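You operate a simulated robot arm through the tools that you are given. There is no shell and no other tool. Be economical: measure what you need, move in short steps, check, and stop when the job is done.

You are at the controls of a simulated robot arm. One attempt, no reset.

Task
Take the bottle marked berry and leave it on the work bench.

Only the result counts: the job must be done as asked and must still hold three seconds after the hand-in. Knocking over, shifting, dropping, spilling or breaking anything else fails it.

Robot
A 6-joint arm with a two-finger parallel gripper, fixed in place. Base frame: the origin is at the foot of the arm, x ahead of it, y to its left, z up. Units: cm, degrees, N and s.
With the tool pointing down near the work surface it reaches from about 10 to 64 cm from the base axis. Its first joint turns from -66.0 to 66.0 degrees. Payload 2.9 kg.
Tool frame: the origin (TCP) lies between the finger pads and is the grasp point; the fingertips stand 3 cm ahead of it; z points along the fingers, y is the line along which they close. The gripper opens to 11 cm. The fingers are 2 cm wide and 1 cm thick; the gripper's body (4.8 by 11.2 cm) begins 5.5 cm behind the TCP.
Orientation is that of the tool frame in the base frame, as a unit quaternion [w, x, y, z]. With the fingers straight down and closing along the base's y, the tool's x points along the base's -x, its y along +y and its z along -z.

Tools
- The arm moves only by the tool step_arm. Its argument "steps" is a list of rows, each an object (a shift or turn left out is 0, a gripper value left out holds the last) with "travel": the shift along the tool's x, y, z in units of 300 mm (1.0 is 300 mm), a list of three; "spin": the turn about the tool's z in units of 45 degrees (1.0 is 45 degrees). In form: [{"travel": [dx, dy, dz], "spin": spin}, ...]. A call has 1 to 12 rows; each row is the pose to reach, as a shift and turn from the pose commanded when the call began, along the tool's axes at that moment. "claw" is the opening in per cent of the stroke, from 0 (shut) to 100 (fully open), set as the call begins (left out, the last holds). A call with a number of a shift or a turn outside -1 to 1 is refused whole. Rows are played at 5 a second. More than 5 cm and 8.6 degrees between two rows, or a gripper value outside its range, and nothing of the call is played. Where a pose cannot be reached the arm comes as near as it can. A force on the tool above 40 N (or 10 N above the force at the start of the call, whichever is more), or a blocked arm, ends the call early, and 0.2 s more pass. Each finger travels about 10.8 cm/s and halts on what it meets, pressing with about 39 N; the grip force reading is that of the motor and also rises with nothing between the fingers. The clock runs only during rows and for 0.2 s after the last one: add rows that repeat a pose to give the fingers time. The reply holds the time, the measured pose of the TCP, the force on the tool along the base axes, the opening and the grip force, in the units named above and with some noise, and new pictures: "pictures" is both (left out), scene, wrist or none.
- Cameras (640 x 400 px; columns grow to the right, rows downward): "scene" is fixed at [9.8, 47, 136]; the picture's right is [-0.38, -0.93, 0.00], its down [-0.63, 0.26, -0.73] and it looks along [0.68, -0.28, -0.68] (base axes); focal length 214 px, centre (320, 200). "wrist" rides on the gripper at [7.2, 1.7, -10.3] in the tool frame; the picture's right is [-0.23, 0.97, 0.00], its down [-0.76, -0.18, -0.62] and it looks along [-0.61, -0.14, 0.78] (tool axes); focal length 222 px, centre (320, 200). There is no depth. A picture from a camera that has moved, and an enlarged one, comes with that camera's place and axes in the base frame and with its lens. The place of the scene camera against the robot may be out by one fixed shift of up to 1.8 cm in any direction.
- enlarge(camera, box): a new picture of the part [left, top, right, bottom] of that camera's present view, enlarged. The clock stands still meanwhile.
- job_done(): hands the job in; it is judged then, once.

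Work in short steps. Places have to be worked out from the pictures, the camera data and where the tool is seen: move nearer, look again, correct. Check each grasp and each placing, and mend what went wrong. You have 90 turns and 200 pictures in all, those below and enlarged ones among them. Open the gripper and draw the arm clear of the work before you hand the job in, unless the task says otherwise; then end with one line.

The tools are called after "Call:" as a command line: name --argument value ..., lists and objects as JSON in quotes. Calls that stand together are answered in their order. step_arm: Moves the arm, as the interface text tells. Its arguments: {"type":"object","properties":{"steps":{"type":"array","items":{"type":"object","properties":{"travel":{"type":"array","items":{"type":"number"}},"spin":{"type":"number"}}}},"claw":{"type":"number"},"pictures":{"type":"string","enum":["both","scene","wrist","none"]}},"required":["steps"]} The other tools are called the same way: enlarge (camera, box) takes an enlarged picture of a part of a camera's view; job_done () hands the job in.

At the start:

```text
clock: 0.0
position: [45.15, 15.38, 119.37]
tool_rot: [-0.001, -0.001, 1.0, 0.0]
ft_force: [0.5, 0.0, 0.2]
finger_gap: 11.0
gripper_force: 0.1
```

scene: 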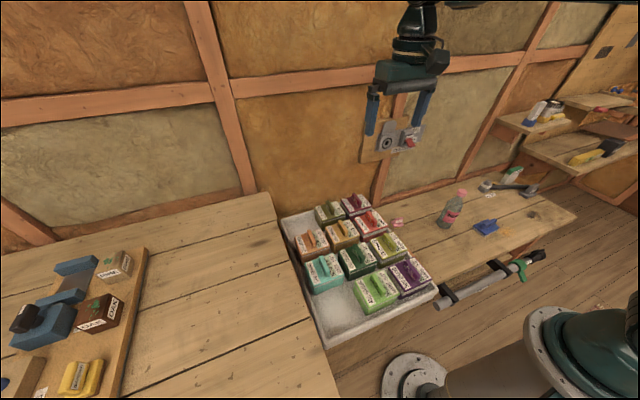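
wrist: 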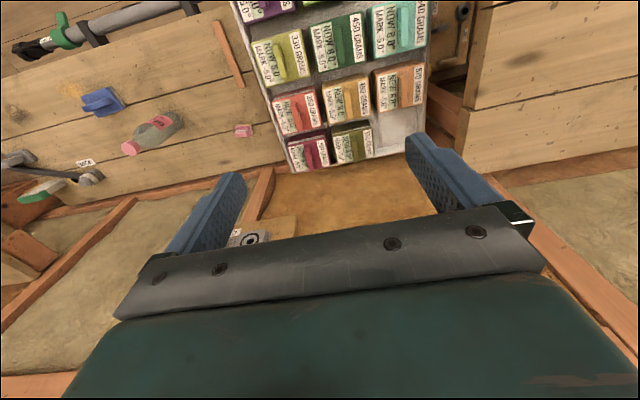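

I see a crate of labelled items and a loose bottle on a bench; I enlarge to read the markings.

Call:
enlarge --camera "scene" --box '[270, 180, 450, 330]'

Call:
enlarge --camera "wrist" --box '[220, 0, 440, 180]'

Call:
enlarge --camera "scene" --box '[400, 70, 640, 320]'

Call:
enlarge --camera "scene" --box '[0, 230, 180, 400]'

```text
2.67 times, centred on (360, 255) of scene
camera zoom: at [9.8, 47.0, 136.0], right [-0.38, -0.93, 0.0], down [-0.63, 0.26, -0.73], along [0.68, -0.28, -0.68], focal length 572 px, centre (213, 53)
```

zoom: 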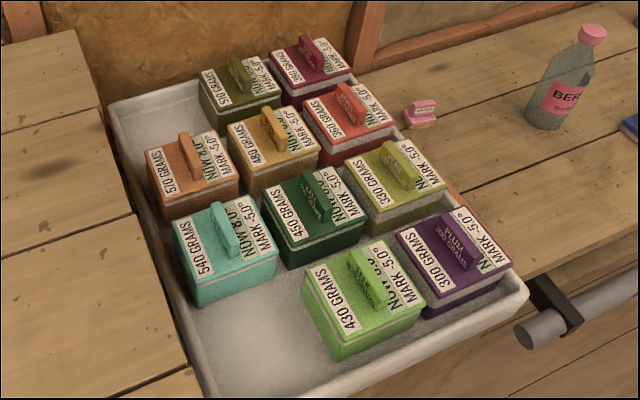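

```text
2.22 times, centred on (330, 90) of wrist
camera zoom: at [38.0, 17.07, 129.7], right [0.23, 0.97, 0.0], down [0.76, -0.18, 0.62], along [0.61, -0.14, -0.78], focal length 494 px, centre (298, 444)
```

zoom: 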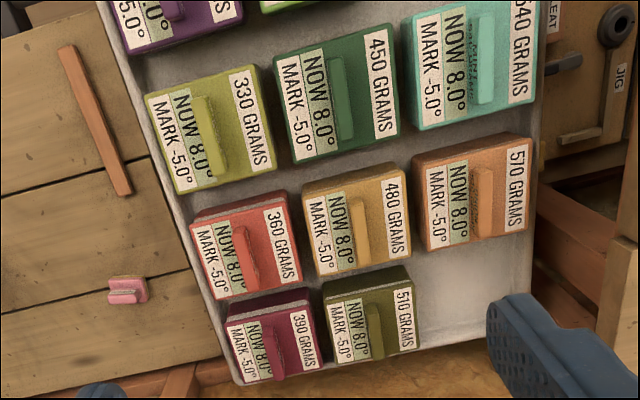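

```text
1.60 times, centred on (520, 195) of scene
camera zoom: at [9.8, 47.0, 136.0], right [-0.38, -0.93, 0.0], down [-0.63, 0.26, -0.73], along [0.68, -0.28, -0.68], focal length 343 px, centre (0, 208)
```

zoom: 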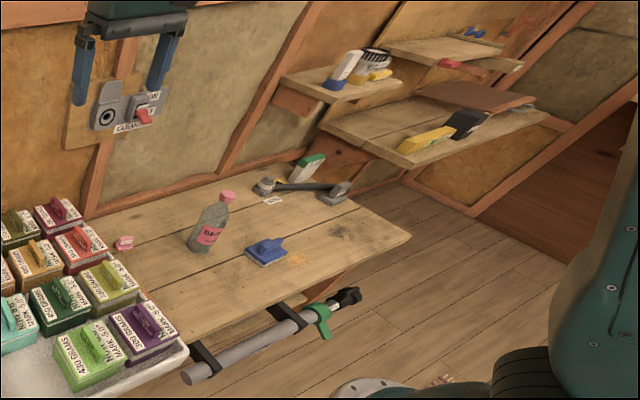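

```text
2.35 times, centred on (90, 315) of scene
camera zoom: at [9.8, 47.0, 136.0], right [-0.38, -0.93, 0.0], down [-0.63, 0.26, -0.73], along [0.68, -0.28, -0.68], focal length 505 px, centre (861, -71)
```

zoom: 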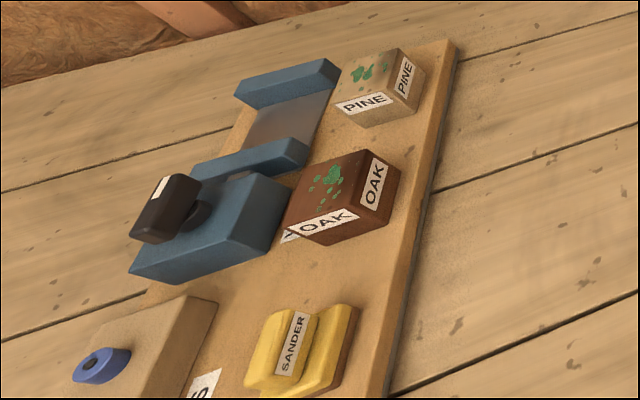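

The bottle reads "BER…". I look closer at it and at the two table tops to find which is the work bench.

Call:
enlarge --camera "scene" --box '[385, 165, 545, 265]'

Call:
enlarge --camera "wrist" --box '[430, 0, 640, 180]'

Call:
enlarge --camera "wrist" --box '[0, 0, 280, 220]'

Call:
enlarge --camera "scene" --box '[480, 0, 640, 200]'

Call:
enlarge --camera "scene" --box '[330, 60, 450, 160]'

```text
4.00 times, centred on (465, 215) of scene
camera zoom: at [9.8, 47.0, 136.0], right [-0.38, -0.93, 0.0], down [-0.63, 0.26, -0.73], along [0.68, -0.28, -0.68], focal length 858 px, centre (-260, 140)
```

zoom: 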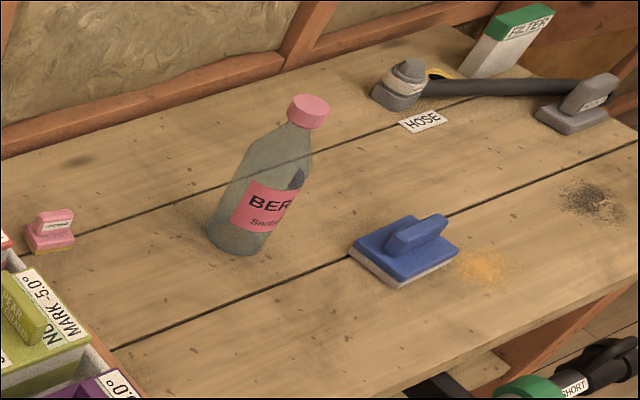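

```text
2.22 times, centred on (535, 90) of wrist
camera zoom: at [38.0, 17.07, 129.7], right [0.23, 0.97, 0.0], down [0.76, -0.18, 0.62], along [0.61, -0.14, -0.78], focal length 494 px, centre (-158, 444)
```

zoom: 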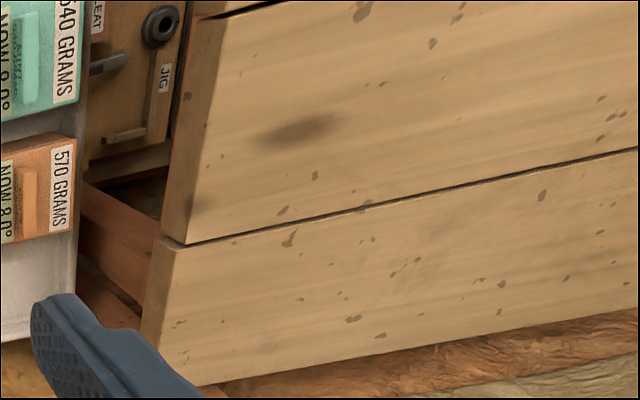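

```text
1.82 times, centred on (140, 110) of wrist
camera zoom: at [38.0, 17.07, 129.7], right [0.23, 0.97, 0.0], down [0.76, -0.18, 0.62], along [0.61, -0.14, -0.78], focal length 404 px, centre (647, 364)
```

zoom: 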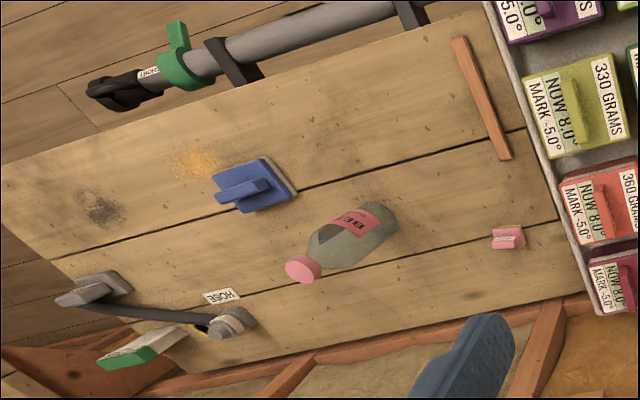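

```text
2.00 times, centred on (560, 100) of scene
camera zoom: at [9.8, 47.0, 136.0], right [-0.38, -0.93, 0.0], down [-0.63, 0.26, -0.73], along [0.68, -0.28, -0.68], focal length 429 px, centre (-160, 400)
```

zoom: 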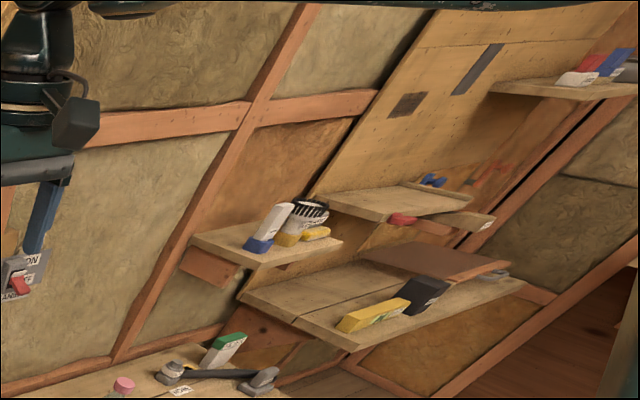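

```text
4.00 times, centred on (390, 110) of scene
camera zoom: at [9.8, 47.0, 136.0], right [-0.38, -0.93, 0.0], down [-0.63, 0.26, -0.73], along [0.68, -0.28, -0.68], focal length 858 px, centre (40, 560)
```

zoom: 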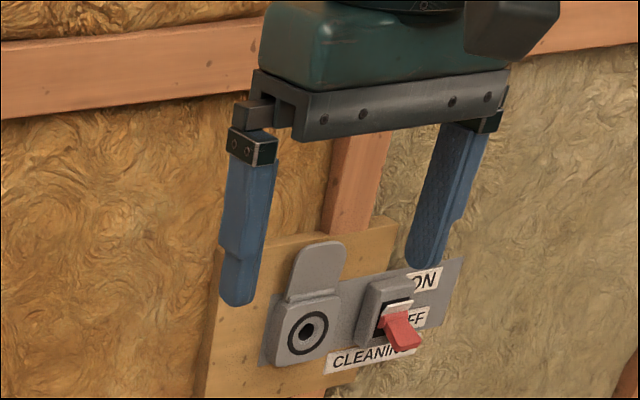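

The right bench holds cleaning gear and the bottle; the left one holds a jig and sander. I move the camera over to the left to see signs and free space there.

Call:
step_arm --steps '[{"travel": [0.07, 0.12, 0]}, {"travel": [0.14, 0.24, 0]}, {"travel": [0.21, 0.36, 0]}, {"travel": [0.28, 0.48, 0]}, {"travel": [0.35, 0.6, 0]}, {"travel": [0.42, 0.72, 0]}, {"travel": [0.48, 0.83, 0]}, {"travel": [0.48, 0.83, 0]}]'

```text
clock: 1.8
position: [30.96, 40.1, 119.19]
tool_rot: [0.001, 0.0, 1.0, 0.0]
ft_force: [-0.9, 0.3, 0.7]
finger_gap: 11.02
gripper_force: 0.0
camera wrist: at [23.72, 41.83, 129.56], right [0.23, 0.97, 0.0], down [0.76, -0.18, 0.62], along [0.61, -0.14, -0.78], focal length 222 px, centre (320, 200)
```

scene: 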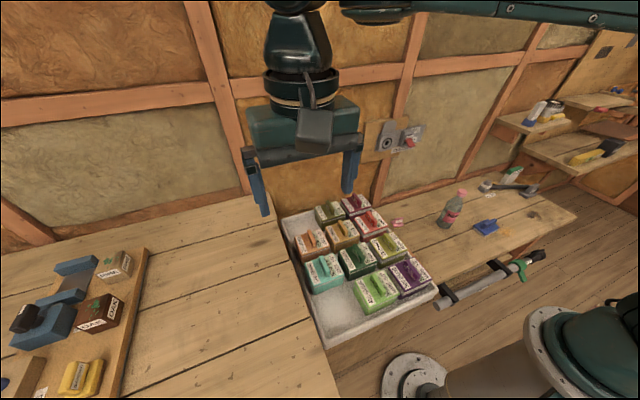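
wrist: 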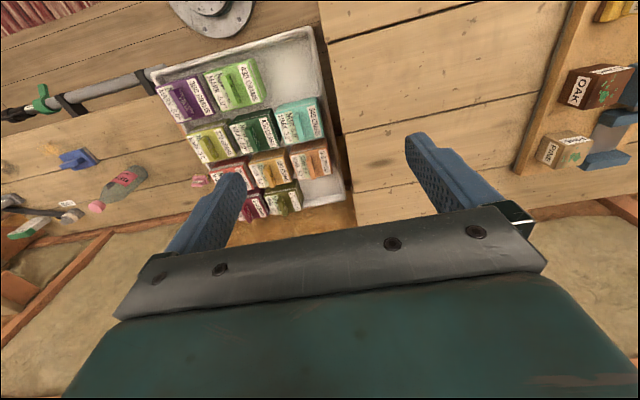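

The left table seems higher than the right bench. I enlarge the new wrist view to measure it and read any signs.

Call:
enlarge --camera "wrist" --box '[310, 0, 640, 220]'

Call:
enlarge --camera "scene" --box '[0, 180, 350, 400]'

Call:
enlarge --camera "wrist" --box '[0, 0, 330, 260]'

```text
1.82 times, centred on (475, 110) of wrist
camera zoom: at [23.72, 41.83, 129.56], right [0.23, 0.97, 0.0], down [0.76, -0.18, 0.62], along [0.61, -0.14, -0.78], focal length 404 px, centre (38, 364)
```

zoom: 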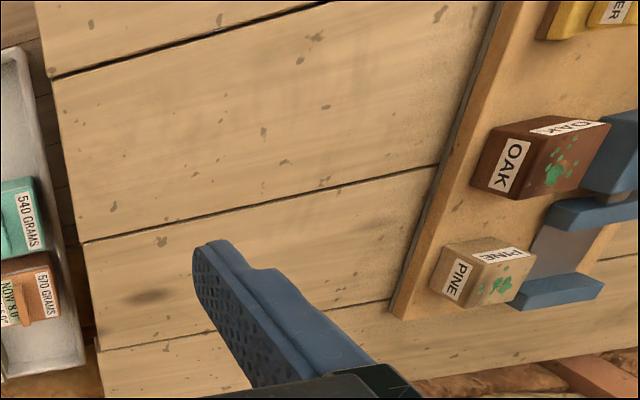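

```text
1.82 times, centred on (175, 290) of scene
camera zoom: at [9.8, 47.0, 136.0], right [-0.38, -0.93, 0.0], down [-0.63, 0.26, -0.73], along [0.68, -0.28, -0.68], focal length 390 px, centre (584, 36)
```

zoom: 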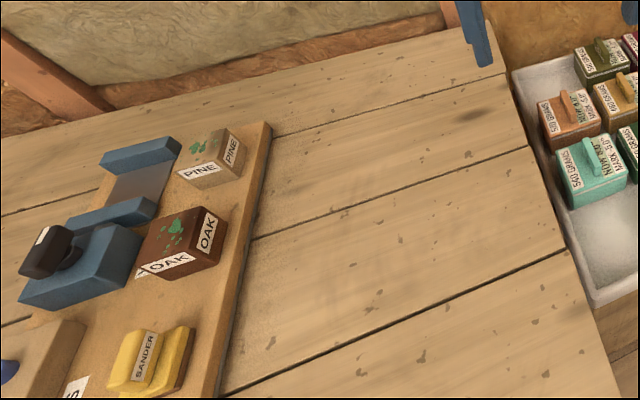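

```text
1.54 times, centred on (165, 130) of wrist
camera zoom: at [23.72, 41.83, 129.56], right [0.23, 0.97, 0.0], down [0.76, -0.18, 0.62], along [0.61, -0.14, -0.78], focal length 342 px, centre (558, 308)
```

zoom: 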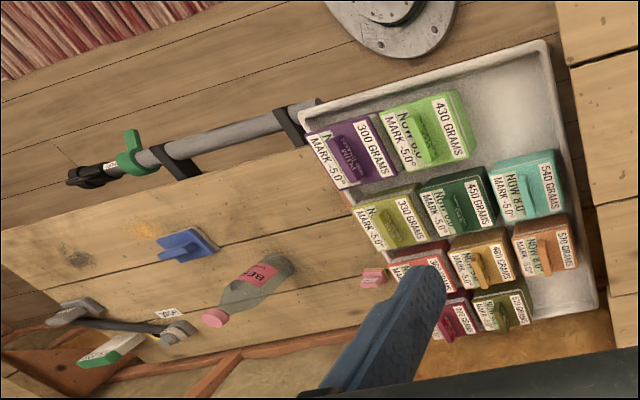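

Triangulating the plank gap gives the left table top at z≈86, edge y≈42; the bottle stands on the z≈56 bench at about (51,-34). I turn the wrist to look at the rest of the left bench.

Call:
step_arm --steps '[{"spin": -0.167}, {"spin": -0.333}, {"spin": -0.5}, {"spin": -0.667}, {"spin": -0.833}, {"spin": -1.0}, {"spin": -1.0}]' --pictures "wrist"

```text
clock: 3.4
position: [30.9, 40.23, 119.3]
tool_rot: [-0.001, -0.383, 0.924, 0.0]
ft_force: [-0.7, -1.2, -0.5]
finger_gap: 11.02
gripper_force: 0.0
camera wrist: at [24.55, 36.35, 129.71], right [-0.53, 0.85, 0.0], down [0.66, 0.41, 0.62], along [0.53, 0.33, -0.78], focal length 222 px, centre (320, 200)
```

wrist: 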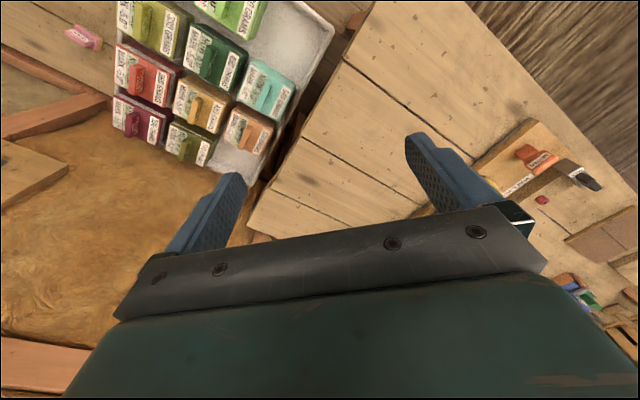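

I look at the left end in detail, and need to turn a bit more.

Call:
step_arm --steps '[{"spin": -0.167}, {"spin": -0.333}, {"spin": -0.5}, {"spin": -0.667}, {"spin": -0.833}, {"spin": -1.0}, {"spin": -1.0}]' --pictures "wrist"

Call:
enlarge --camera "wrist" --box '[320, 0, 640, 220]'

```text
clock: 5.0
position: [30.83, 40.44, 119.35]
tool_rot: [0.0, 0.707, -0.707, 0.0]
ft_force: [0.3, -0.7, 0.6]
finger_gap: 11.02
gripper_force: 0.1
camera wrist: at [29.14, 33.11, 129.75], right [-0.97, 0.23, 0.0], down [0.18, 0.76, 0.62], along [0.14, 0.61, -0.78], focal length 222 px, centre (320, 200)
```

wrist: 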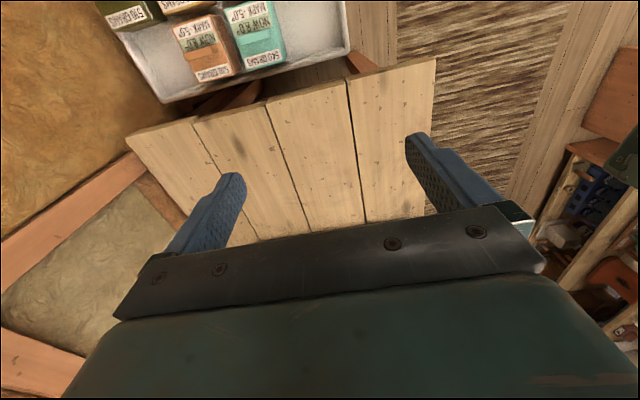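

```text
1.82 times, centred on (480, 110) of wrist
camera zoom: at [29.14, 33.11, 129.75], right [-0.97, 0.23, 0.0], down [0.18, 0.76, 0.62], along [0.14, 0.61, -0.78], focal length 404 px, centre (29, 364)
```

zoom: 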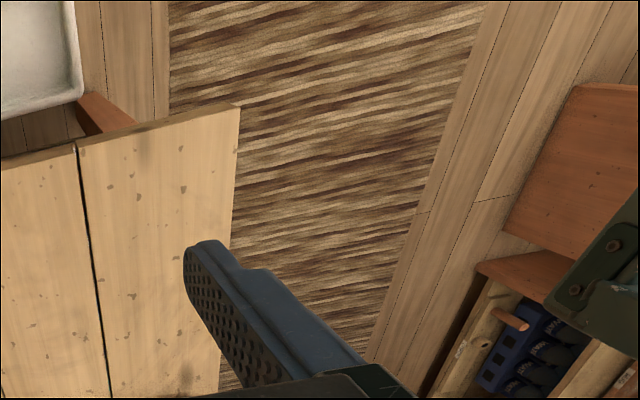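

I turn back 45° and enlarge the left bench's board.

Call:
step_arm --steps '[{"spin": 0.167}, {"spin": 0.333}, {"spin": 0.5}, {"spin": 0.667}, {"spin": 0.833}, {"spin": 1.0}, {"spin": 1.0}]' --pictures "none"

Call:
enlarge --camera "wrist" --box '[400, 90, 640, 350]'

Call:
enlarge --camera "scene" --box '[0, 330, 120, 400]'

```text
clock: 6.6
position: [30.73, 40.31, 119.25]
tool_rot: [0.0, -0.381, 0.924, 0.0]
ft_force: [-0.5, 0.1, 0.2]
finger_gap: 10.99
gripper_force: 0.1
```

```text
1.54 times, centred on (520, 220) of wrist
camera zoom: at [24.42, 36.43, 129.58], right [-0.53, 0.85, 0.0], down [0.66, 0.41, 0.62], along [0.53, 0.33, -0.78], focal length 342 px, centre (12, 169)
```

zoom: 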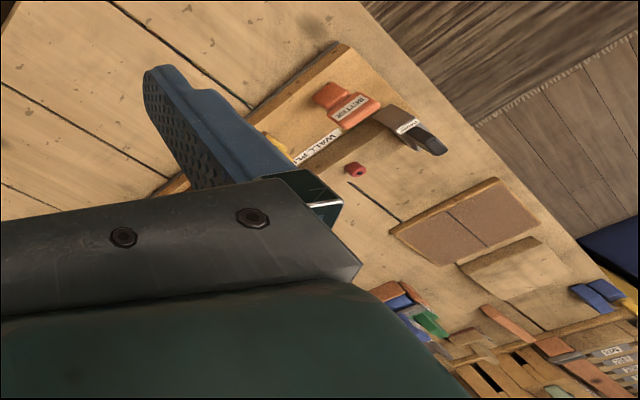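

```text
5.33 times, centred on (60, 365) of scene
camera zoom: at [9.8, 47.0, 136.0], right [-0.38, -0.93, 0.0], down [-0.63, 0.26, -0.73], along [0.68, -0.28, -0.68], focal length 1144 px, centre (1707, -680)
```

zoom: 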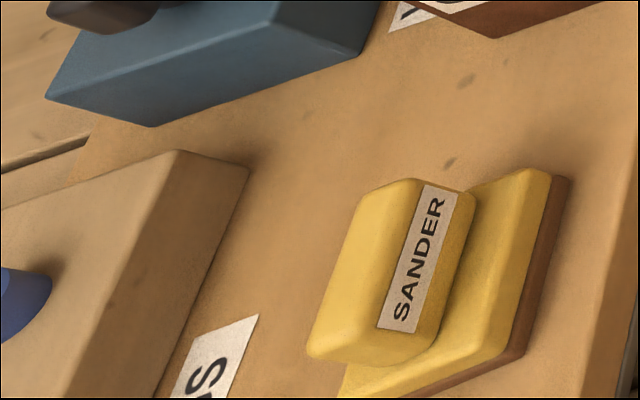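

The left bench (tools, jig, sander) is the work bench, with clear area y≈43–78, x≈11–65 at z≈86. I turn the wrist back and go towards the bottle at height.

Call:
step_arm --steps '[{"spin": 0.167}, {"spin": 0.333}, {"spin": 0.5}, {"spin": 0.667}, {"spin": 0.833}, {"spin": 1.0}, {"spin": 1.0}]' --pictures "none"

Call:
step_arm --steps '[{"travel": [0, -0.16, 0]}, {"travel": [0, -0.32, 0]}, {"travel": [0, -0.48, 0]}, {"travel": [0, -0.64, 0]}, {"travel": [0, -0.8, 0]}, {"travel": [0, -0.95, 0]}]' --pictures "none"

Call:
step_arm --steps '[{"travel": [-0.06, -0.15, 0]}, {"travel": [-0.12, -0.3, 0]}, {"travel": [-0.18, -0.45, 0]}, {"travel": [-0.24, -0.6, 0]}, {"travel": [-0.3, -0.75, 0]}, {"travel": [-0.35, -0.9, 0]}, {"travel": [-0.35, -0.9, 0]}]' --pictures "both"

```text
clock: 8.2
position: [30.82, 40.36, 119.35]
tool_rot: [0.0, 0.001, 1.0, 0.0]
ft_force: [0.3, 0.4, 0.3]
finger_gap: 11.01
gripper_force: 0.1
```

```text
clock: 9.6
position: [30.82, 11.26, 118.99]
tool_rot: [0.0, -0.001, 1.0, 0.0]
ft_force: [0.4, 0.4, -0.7]
finger_gap: 11.01
gripper_force: 0.1
```

```text
clock: 11.2
position: [41.16, -15.16, 119.11]
tool_rot: [0.001, 0.0, 1.0, 0.0]
ft_force: [-1.1, -0.1, -0.4]
finger_gap: 11.01
gripper_force: 0.1
camera wrist: at [33.87, -13.43, 129.53], right [0.23, 0.97, 0.0], down [0.76, -0.18, 0.62], along [0.61, -0.14, -0.78], focal length 222 px, centre (320, 200)
```

scene: 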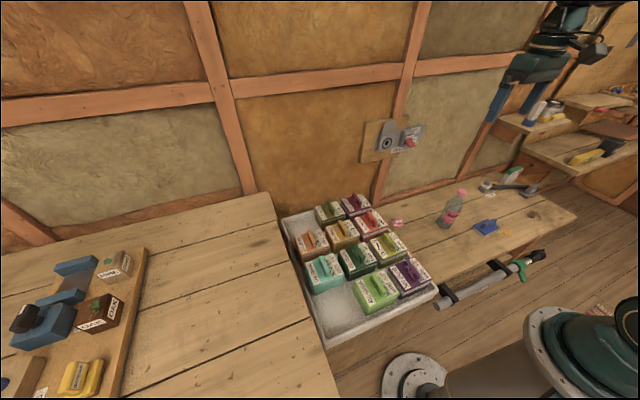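
wrist: 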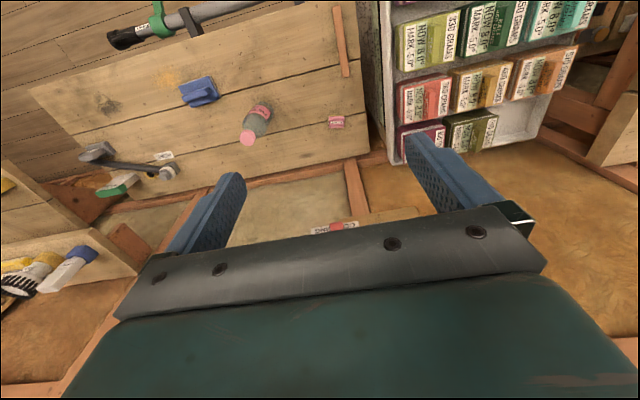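

Cap is near (51.5,-36, z≈76). I approach partially and lower for a better measurement.

Call:
step_arm --steps '[{"travel": [-0.03, -0.08, 0.1]}, {"travel": [-0.06, -0.16, 0.2]}, {"travel": [-0.09, -0.25, 0.3]}, {"travel": [-0.12, -0.33, 0.4]}, {"travel": [-0.16, -0.42, 0.5]}, {"travel": [-0.2, -0.5, 0.6]}, {"travel": [-0.2, -0.5, 0.6]}]'

Call:
enlarge --camera "wrist" --box '[180, 40, 400, 200]'

```text
clock: 12.8
position: [47.58, -30.3, 101.15]
tool_rot: [0.0, 0.0, 1.0, 0.0]
ft_force: [0.0, -0.7, 0.0]
finger_gap: 11.0
gripper_force: 0.1
camera wrist: at [40.32, -28.67, 111.53], right [0.23, 0.97, 0.0], down [0.76, -0.18, 0.62], along [0.61, -0.14, -0.78], focal length 222 px, centre (320, 200)
```

scene: 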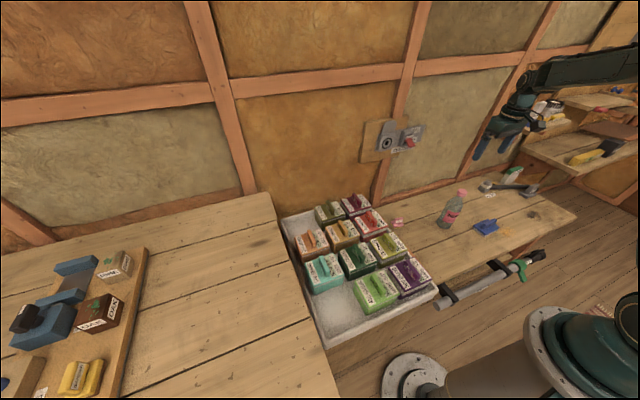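
wrist: 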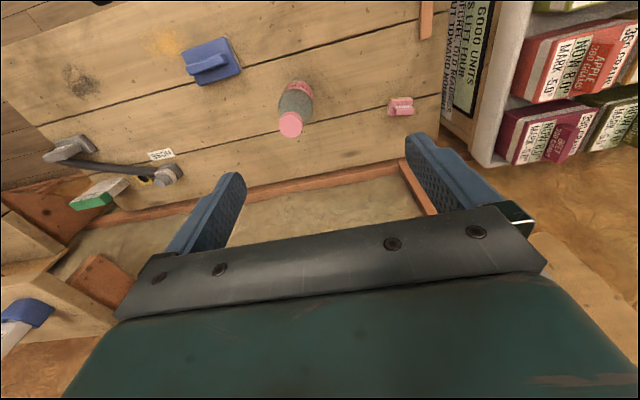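

```text
2.50 times, centred on (290, 120) of wrist
camera zoom: at [40.32, -28.67, 111.53], right [0.23, 0.97, 0.0], down [0.76, -0.18, 0.62], along [0.61, -0.14, -0.78], focal length 555 px, centre (395, 400)
```

zoom: 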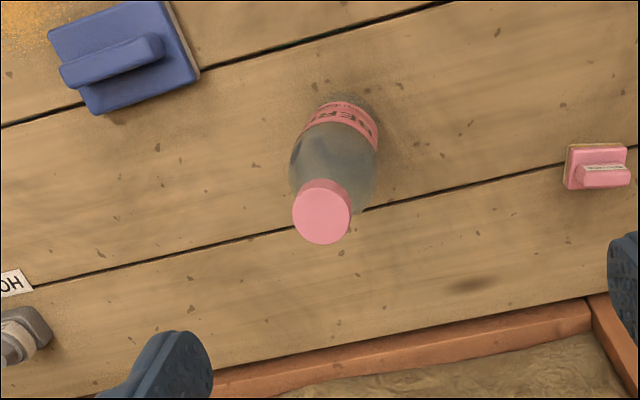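

Cap top centre triangulates to (51.3, -35.7, 78.3), diameter ~3.5 cm. A printed sign is on the crate side; I read it before going on.

Call:
enlarge --camera "wrist" --box '[430, 0, 540, 140]'

Call:
enlarge --camera "wrist" --box '[0, 90, 240, 240]'

```text
2.86 times, centred on (485, 70) of wrist
camera zoom: at [40.32, -28.67, 111.53], right [0.23, 0.97, 0.0], down [0.76, -0.18, 0.62], along [0.61, -0.14, -0.78], focal length 635 px, centre (-151, 571)
```

zoom: 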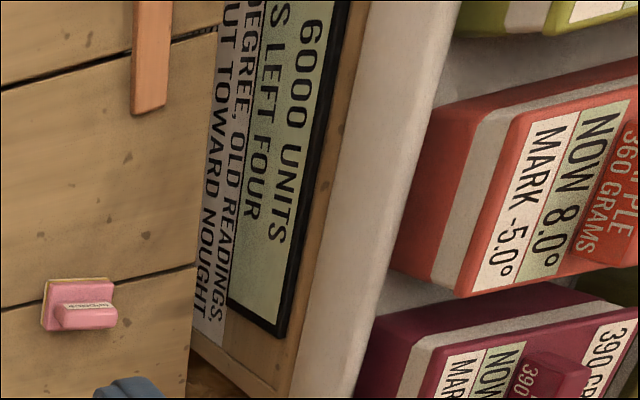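

```text
2.67 times, centred on (120, 165) of wrist
camera zoom: at [40.32, -28.67, 111.53], right [0.23, 0.97, 0.0], down [0.76, -0.18, 0.62], along [0.61, -0.14, -0.78], focal length 592 px, centre (853, 293)
```

zoom: 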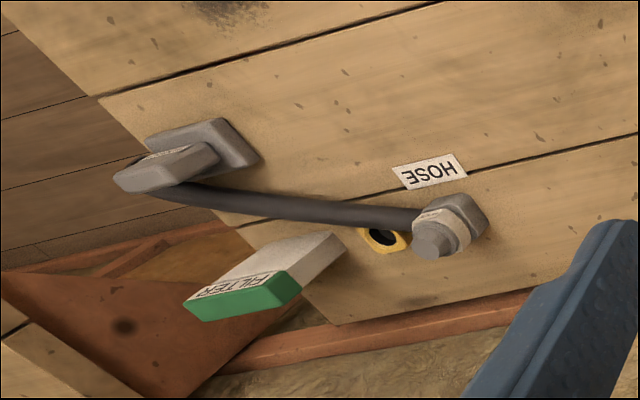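

The sign is freezer bookkeeping, unrelated. I move straight above the cap at z≈88 and look.

Call:
step_arm --steps '[{"travel": [-0.04, -0.06, 0.1]}, {"travel": [-0.08, -0.12, 0.2]}, {"travel": [-0.124, -0.18, 0.3]}, {"travel": [-0.124, -0.18, 0.4]}, {"travel": [-0.124, -0.18, 0.438]}, {"travel": [-0.124, -0.18, 0.438]}]'

Call:
enlarge --camera "wrist" --box '[220, 80, 420, 220]'

```text
clock: 14.2
position: [51.2, -35.42, 88.15]
tool_rot: [0.0, 0.0, 1.0, 0.0]
ft_force: [1.3, 0.6, -0.1]
finger_gap: 10.99
gripper_force: 0.0
camera wrist: at [43.91, -33.73, 98.59], right [0.23, 0.97, 0.0], down [0.76, -0.18, 0.62], along [0.61, -0.14, -0.78], focal length 222 px, centre (320, 200)
```

scene: 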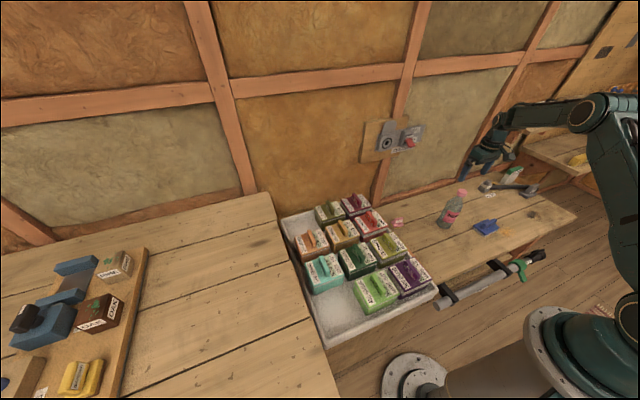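
wrist: 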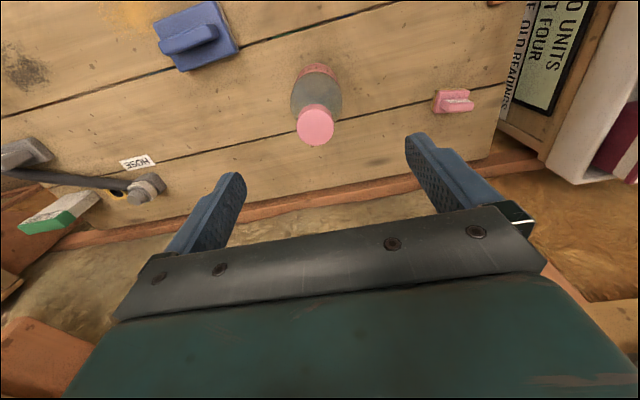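

```text
2.86 times, centred on (320, 150) of wrist
camera zoom: at [43.91, -33.73, 98.59], right [0.23, 0.97, 0.0], down [0.76, -0.18, 0.62], along [0.61, -0.14, -0.78], focal length 635 px, centre (320, 343)
```

zoom: 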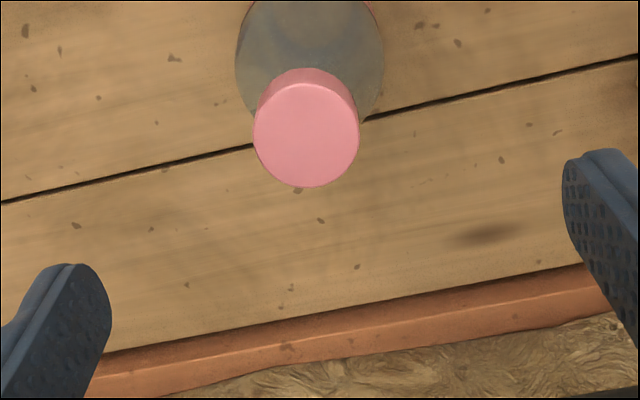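

Cap centre at (51.2,-35.8); I shift 0.4 cm and descend to z≈75 with the gripper open.

Call:
step_arm --steps '[{"travel": [0, -0.014, 0.1]}, {"travel": [0, -0.014, 0.2]}, {"travel": [0, -0.014, 0.3]}, {"travel": [0, -0.014, 0.38]}, {"travel": [0, -0.014, 0.43]}, {"travel": [0, -0.014, 0.43]}]'

Call:
enlarge --camera "scene" --box '[410, 120, 530, 240]'

```text
clock: 15.6
position: [51.2, -35.91, 75.45]
tool_rot: [-0.001, 0.0, 1.0, 0.0]
ft_force: [0.1, -0.4, 0.1]
finger_gap: 10.99
gripper_force: 0.0
camera wrist: at [43.88, -34.13, 85.8], right [0.23, 0.97, 0.0], down [0.76, -0.18, 0.62], along [0.61, -0.14, -0.78], focal length 222 px, centre (320, 200)
```

scene: 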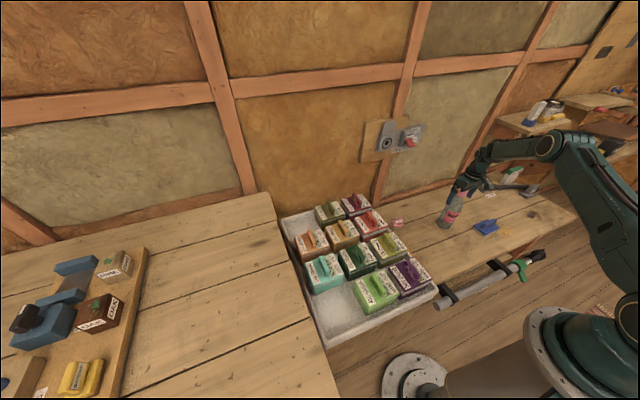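
wrist: 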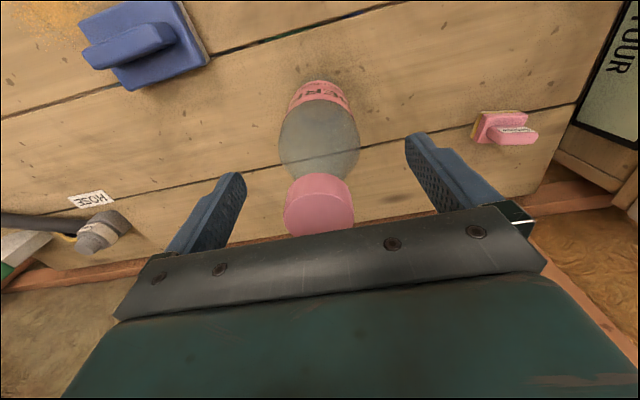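

```text
3.33 times, centred on (470, 180) of scene
camera zoom: at [9.8, 47.0, 136.0], right [-0.38, -0.93, 0.0], down [-0.63, 0.26, -0.73], along [0.68, -0.28, -0.68], focal length 715 px, centre (-180, 267)
```

zoom: 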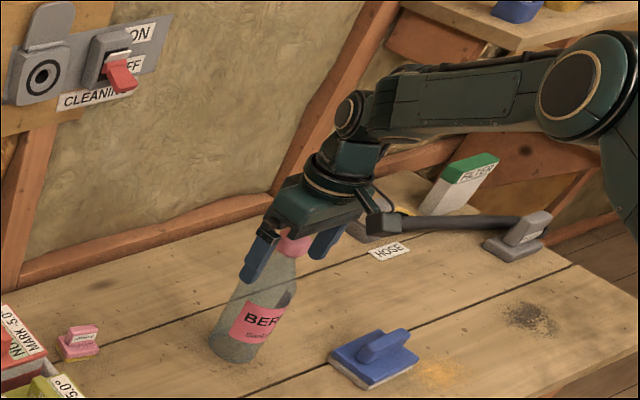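

The cap lies between the fingers. I raise slightly (0.8 cm) to centre the pads on the cap, then close.

Call:
step_arm --steps '[{"travel": [0, 0, -0.027]}, {"travel": [0, 0, -0.027]}]' --pictures "none"

Call:
step_arm --steps '[{}, {}, {}, {}, {}]' --claw 0

Call:
enlarge --camera "scene" --box '[410, 120, 530, 240]'

```text
clock: 16.2
position: [51.04, -35.82, 76.2]
tool_rot: [0.001, 0.0, 1.0, 0.001]
ft_force: [-0.5, 0.2, -0.7]
finger_gap: 11.01
gripper_force: 0.0
```

```text
clock: 17.4
position: [51.12, -35.92, 76.25]
tool_rot: [0.001, 0.0, 1.0, -0.001]
ft_force: [-0.9, -0.6, 9.3]
finger_gap: 3.52
gripper_force: 39.2
camera wrist: at [43.88, -34.15, 86.7], right [0.23, 0.97, 0.0], down [0.76, -0.18, 0.62], along [0.61, -0.14, -0.78], focal length 222 px, centre (320, 200)
```

scene: 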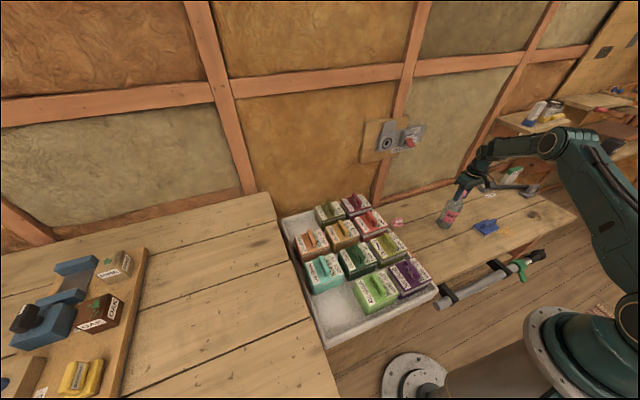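
wrist: 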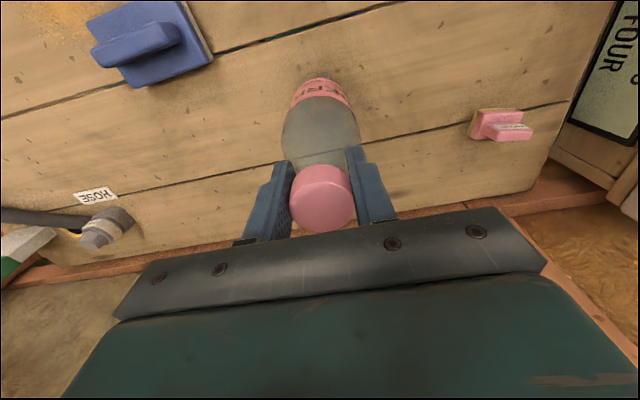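

```text
3.33 times, centred on (470, 180) of scene
camera zoom: at [9.79, 47.0, 136.0], right [-0.38, -0.93, 0.0], down [-0.63, 0.26, -0.73], along [0.68, -0.28, -0.68], focal length 715 px, centre (-180, 267)
```

zoom: 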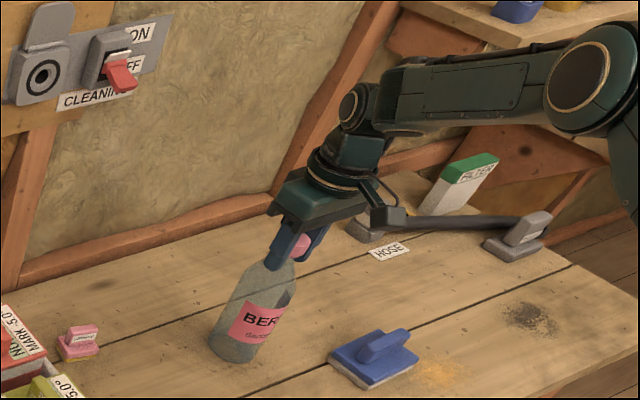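

Gripped at 3.5 cm on the cap. I lift slowly 6 cm and check.

Call:
step_arm --steps '[{"travel": [0, 0, -0.03]}, {"travel": [0, 0, -0.07]}, {"travel": [0, 0, -0.12]}, {"travel": [0, 0, -0.2]}, {"travel": [0, 0, -0.2]}]'

Call:
enlarge --camera "scene" --box '[410, 120, 530, 240]'

```text
clock: 18.6
position: [51.05, -36.03, 82.16]
tool_rot: [-0.001, 0.0, 1.0, 0.0]
ft_force: [-1.1, 0.1, -0.5]
finger_gap: 3.44
gripper_force: 38.6
camera wrist: at [43.7, -34.27, 92.46], right [0.23, 0.97, 0.0], down [0.76, -0.18, 0.62], along [0.61, -0.14, -0.78], focal length 222 px, centre (320, 200)
```

scene: 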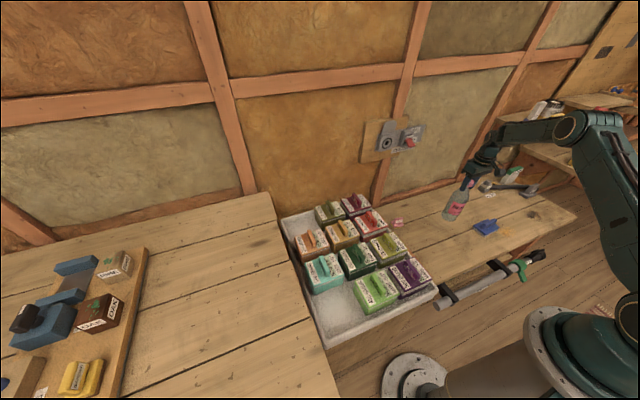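
wrist: 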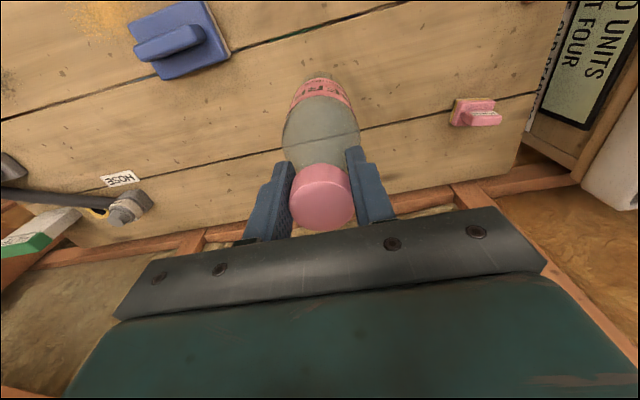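

```text
3.33 times, centred on (470, 180) of scene
camera zoom: at [9.8, 47.0, 136.01], right [-0.38, -0.93, 0.0], down [-0.63, 0.26, -0.73], along [0.68, -0.28, -0.68], focal length 715 px, centre (-180, 267)
```

zoom: 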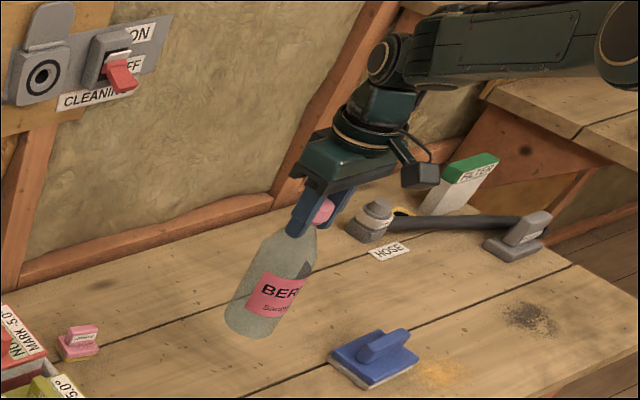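

The bottle is held firmly and upright. Now lift to z≈119 in two calls.

Call:
step_arm --steps '[{"travel": [0, 0, -0.1]}, {"travel": [0, 0, -0.22]}, {"travel": [0, 0, -0.34]}, {"travel": [0, 0, -0.46]}, {"travel": [0, 0, -0.58]}, {"travel": [0, 0, -0.7]}, {"travel": [0, 0, -0.82]}, {"travel": [0, 0, -0.94]}, {"travel": [0, 0, -1.0]}]' --pictures "none"

Call:
step_arm --steps '[{"travel": [0.05, 0.04, -0.05]}, {"travel": [0.12, 0.1, -0.1]}, {"travel": [0.2, 0.2, -0.16]}, {"travel": [0.28, 0.3, -0.22]}, {"travel": [0.36, 0.4, -0.24]}, {"travel": [0.44, 0.5, -0.24]}, {"travel": [0.52, 0.6, -0.24]}, {"travel": [0.58, 0.7, -0.24]}, {"travel": [0.6, 0.78, -0.24]}, {"travel": [0.6, 0.8, -0.24]}]'

```text
clock: 20.6
position: [51.25, -36.15, 112.06]
tool_rot: [0.0, 0.001, 1.0, -0.001]
ft_force: [-1.1, 0.1, -0.9]
finger_gap: 3.4
gripper_force: 39.1
```

```text
clock: 22.8
position: [32.98, -12.01, 119.29]
tool_rot: [0.0, 0.0, 1.0, 0.0]
ft_force: [-0.1, -0.9, -0.9]
finger_gap: 3.42
gripper_force: 38.6
camera wrist: at [25.75, -10.39, 129.7], right [0.23, 0.97, 0.0], down [0.76, -0.18, 0.62], along [0.61, -0.14, -0.78], focal length 222 px, centre (320, 200)
```

scene: 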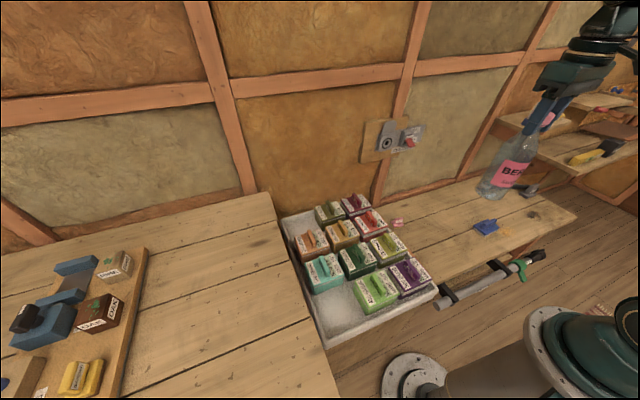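
wrist: 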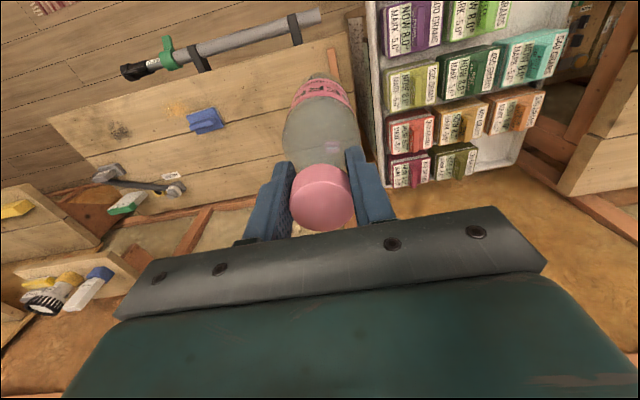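

Steady. I carry it along +y at this height towards the left bench.

Call:
step_arm --steps '[{"travel": [0, 0.06, 0]}, {"travel": [0, 0.16, 0]}, {"travel": [0, 0.28, 0]}, {"travel": [0, 0.4, 0]}, {"travel": [0, 0.52, 0]}, {"travel": [0, 0.64, 0]}, {"travel": [0, 0.76, 0]}, {"travel": [0, 0.88, 0]}, {"travel": [0, 0.96, 0]}, {"travel": [0, 1.0, 0]}]' --pictures "none"

Call:
step_arm --steps '[{"travel": [0, 0.06, 0]}, {"travel": [0, 0.16, 0]}, {"travel": [0, 0.28, 0]}, {"travel": [0, 0.4, 0]}, {"travel": [0, 0.52, 0]}, {"travel": [0, 0.64, 0]}, {"travel": [0, 0.76, 0]}, {"travel": [0, 0.88, 0]}, {"travel": [0, 0.96, 0]}, {"travel": [0, 1.0, 0]}, {"travel": [0, 1.0, 0]}]'

```text
clock: 25.0
position: [32.96, 18.16, 119.27]
tool_rot: [0.001, 0.001, 1.0, 0.0]
ft_force: [0.2, 0.3, -0.1]
finger_gap: 3.44
gripper_force: 38.8
```

```text
clock: 27.4
position: [32.89, 47.9, 119.25]
tool_rot: [0.0, 0.001, 1.0, 0.0]
ft_force: [0.6, -0.2, 0.3]
finger_gap: 3.43
gripper_force: 38.7
camera wrist: at [25.74, 49.66, 129.71], right [0.23, 0.97, 0.0], down [0.76, -0.18, 0.62], along [0.61, -0.14, -0.78], focal length 222 px, centre (320, 200)
```

scene: 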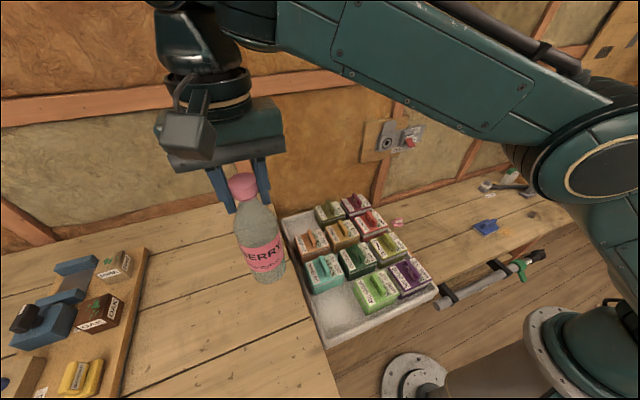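
wrist: 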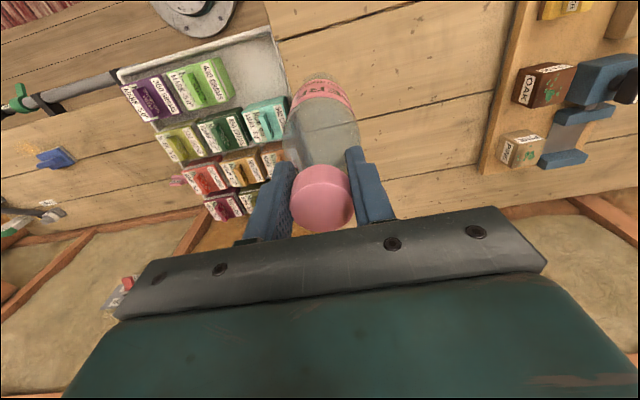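

I shift 5 cm further onto the bench and descend to about 1.5 cm above estimated contact (TCP z≈106.5).

Call:
step_arm --steps '[{"travel": [0, 0.08, 0]}, {"travel": [0, 0.167, 0]}, {"travel": [0, 0.167, 0.08]}, {"travel": [0, 0.167, 0.18]}, {"travel": [0, 0.167, 0.28]}, {"travel": [0, 0.167, 0.35]}, {"travel": [0, 0.167, 0.37]}, {"travel": [0, 0.167, 0.37]}]'

Call:
enlarge --camera "scene" --box '[140, 160, 320, 340]'

```text
clock: 29.2
position: [33.13, 52.74, 108.18]
tool_rot: [0.0, -0.001, 1.0, 0.0]
ft_force: [-0.4, 0.1, -0.1]
finger_gap: 3.43
gripper_force: 39.1
out of reach, approached as far as the arm can: row 1, 2, 3
camera wrist: at [25.89, 54.48, 118.62], right [0.23, 0.97, 0.0], down [0.76, -0.18, 0.62], along [0.61, -0.14, -0.78], focal length 222 px, centre (320, 200)
```

scene: 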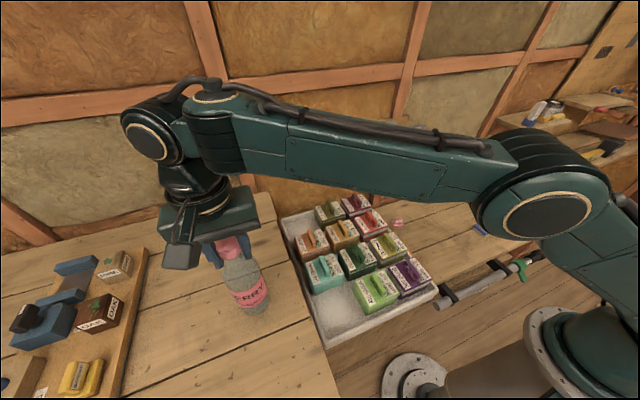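
wrist: 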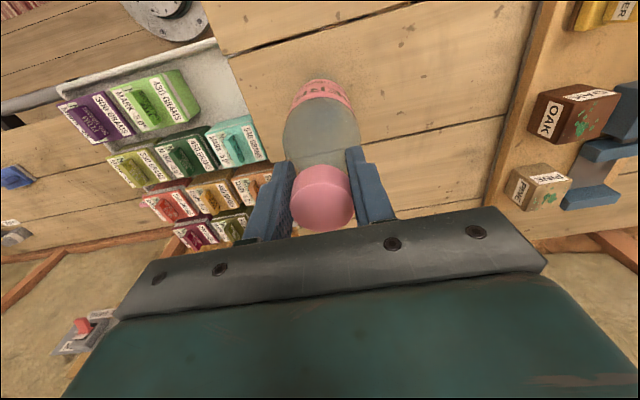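

```text
2.22 times, centred on (230, 250) of scene
camera zoom: at [9.8, 47.0, 136.0], right [-0.38, -0.93, 0.0], down [-0.63, 0.26, -0.73], along [0.68, -0.28, -0.68], focal length 477 px, centre (520, 89)
```

zoom: 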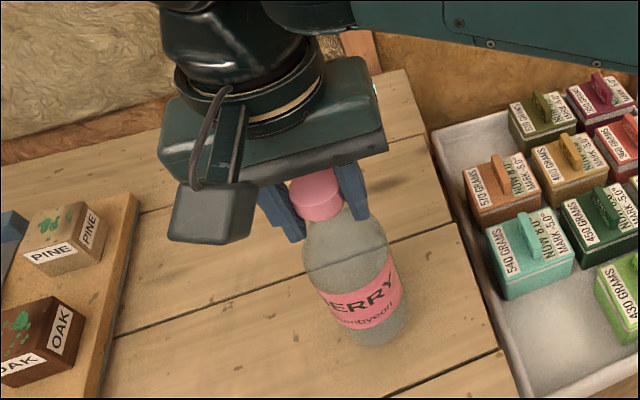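

Still free (force ~0). I lower slowly 1.2 cm and read the force.

Call:
step_arm --steps '[{"travel": [0, 0, 0.01]}, {"travel": [0, 0, 0.02]}, {"travel": [0, 0, 0.03]}, {"travel": [0, 0, 0.04]}, {"travel": [0, 0, 0.04]}]' --pictures "none"

```text
clock: 30.4
position: [33.05, 52.96, 107.05]
tool_rot: [0.0, 0.0, 1.0, 0.0]
ft_force: [-0.5, -0.7, -1.0]
finger_gap: 3.42
gripper_force: 38.7
```

No contact yet; I go down a further 0.6 cm.

Call:
step_arm --steps '[{"travel": [0, 0, 0.006]}, {"travel": [0, 0, 0.012]}, {"travel": [0, 0, 0.018]}, {"travel": [0, 0, 0.02]}, {"travel": [0, 0, 0.02]}]' --pictures "scene"

Call:
enlarge --camera "scene" --box '[180, 220, 300, 340]'

```text
clock: 31.6
position: [32.95, 52.87, 106.66]
tool_rot: [0.001, 0.0, 1.0, 0.002]
ft_force: [1.0, 0.2, 13.2]
finger_gap: 3.41
gripper_force: 38.8
```

scene: 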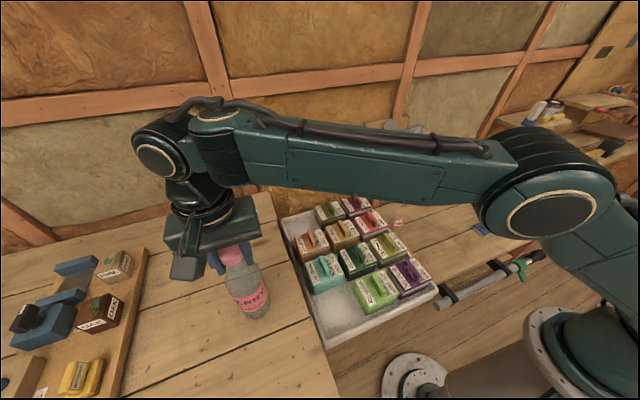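

```text
3.33 times, centred on (240, 280) of scene
camera zoom: at [9.79, 46.97, 136.01], right [-0.38, -0.93, 0.0], down [-0.63, 0.26, -0.73], along [0.68, -0.28, -0.68], focal length 715 px, centre (587, -67)
```

zoom: 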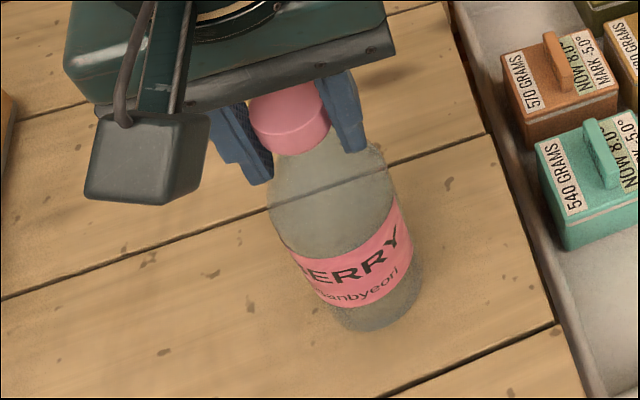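

Contact at 13 N, the base on one plank. I ease the load by 0.2 cm, then open.

Call:
step_arm --steps '[{"travel": [0, 0, -0.007]}, {"travel": [0, 0, -0.007]}]' --pictures "none"

Call:
step_arm --steps '[{}, {}, {}, {}, {}]' --claw 100

```text
clock: 32.2
position: [33.02, 52.89, 106.58]
tool_rot: [0.0, 0.0, 1.0, 0.0]
ft_force: [-1.2, 1.1, 9.6]
finger_gap: 3.41
gripper_force: 38.7
```

```text
clock: 33.4
position: [33.02, 52.89, 106.58]
tool_rot: [0.0, 0.0, 1.0, 0.0]
ft_force: [-0.5, 0.7, 0.4]
finger_gap: 10.98
gripper_force: 0.0
camera wrist: at [25.8, 54.58, 116.92], right [0.23, 0.97, 0.0], down [0.76, -0.18, 0.62], along [0.61, -0.14, -0.78], focal length 222 px, centre (320, 200)
```

scene: 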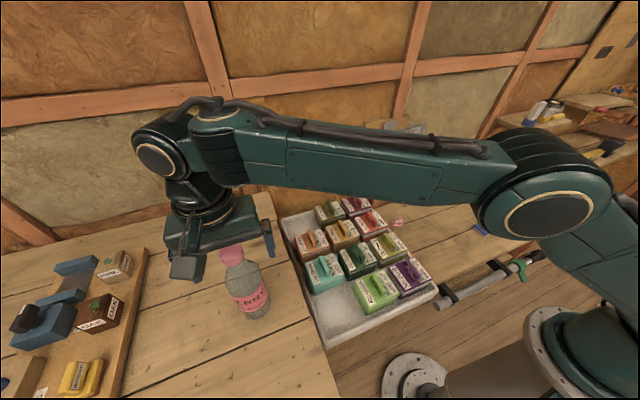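
wrist: 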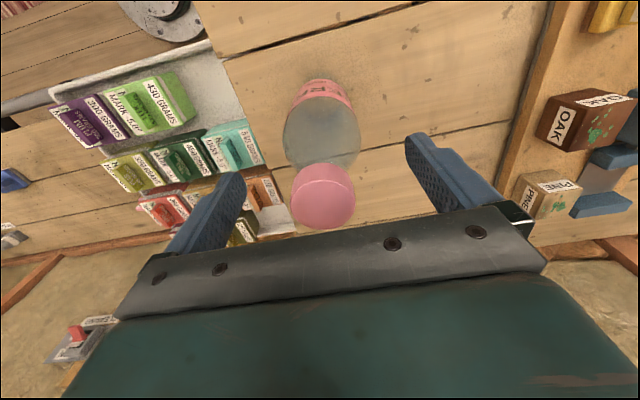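

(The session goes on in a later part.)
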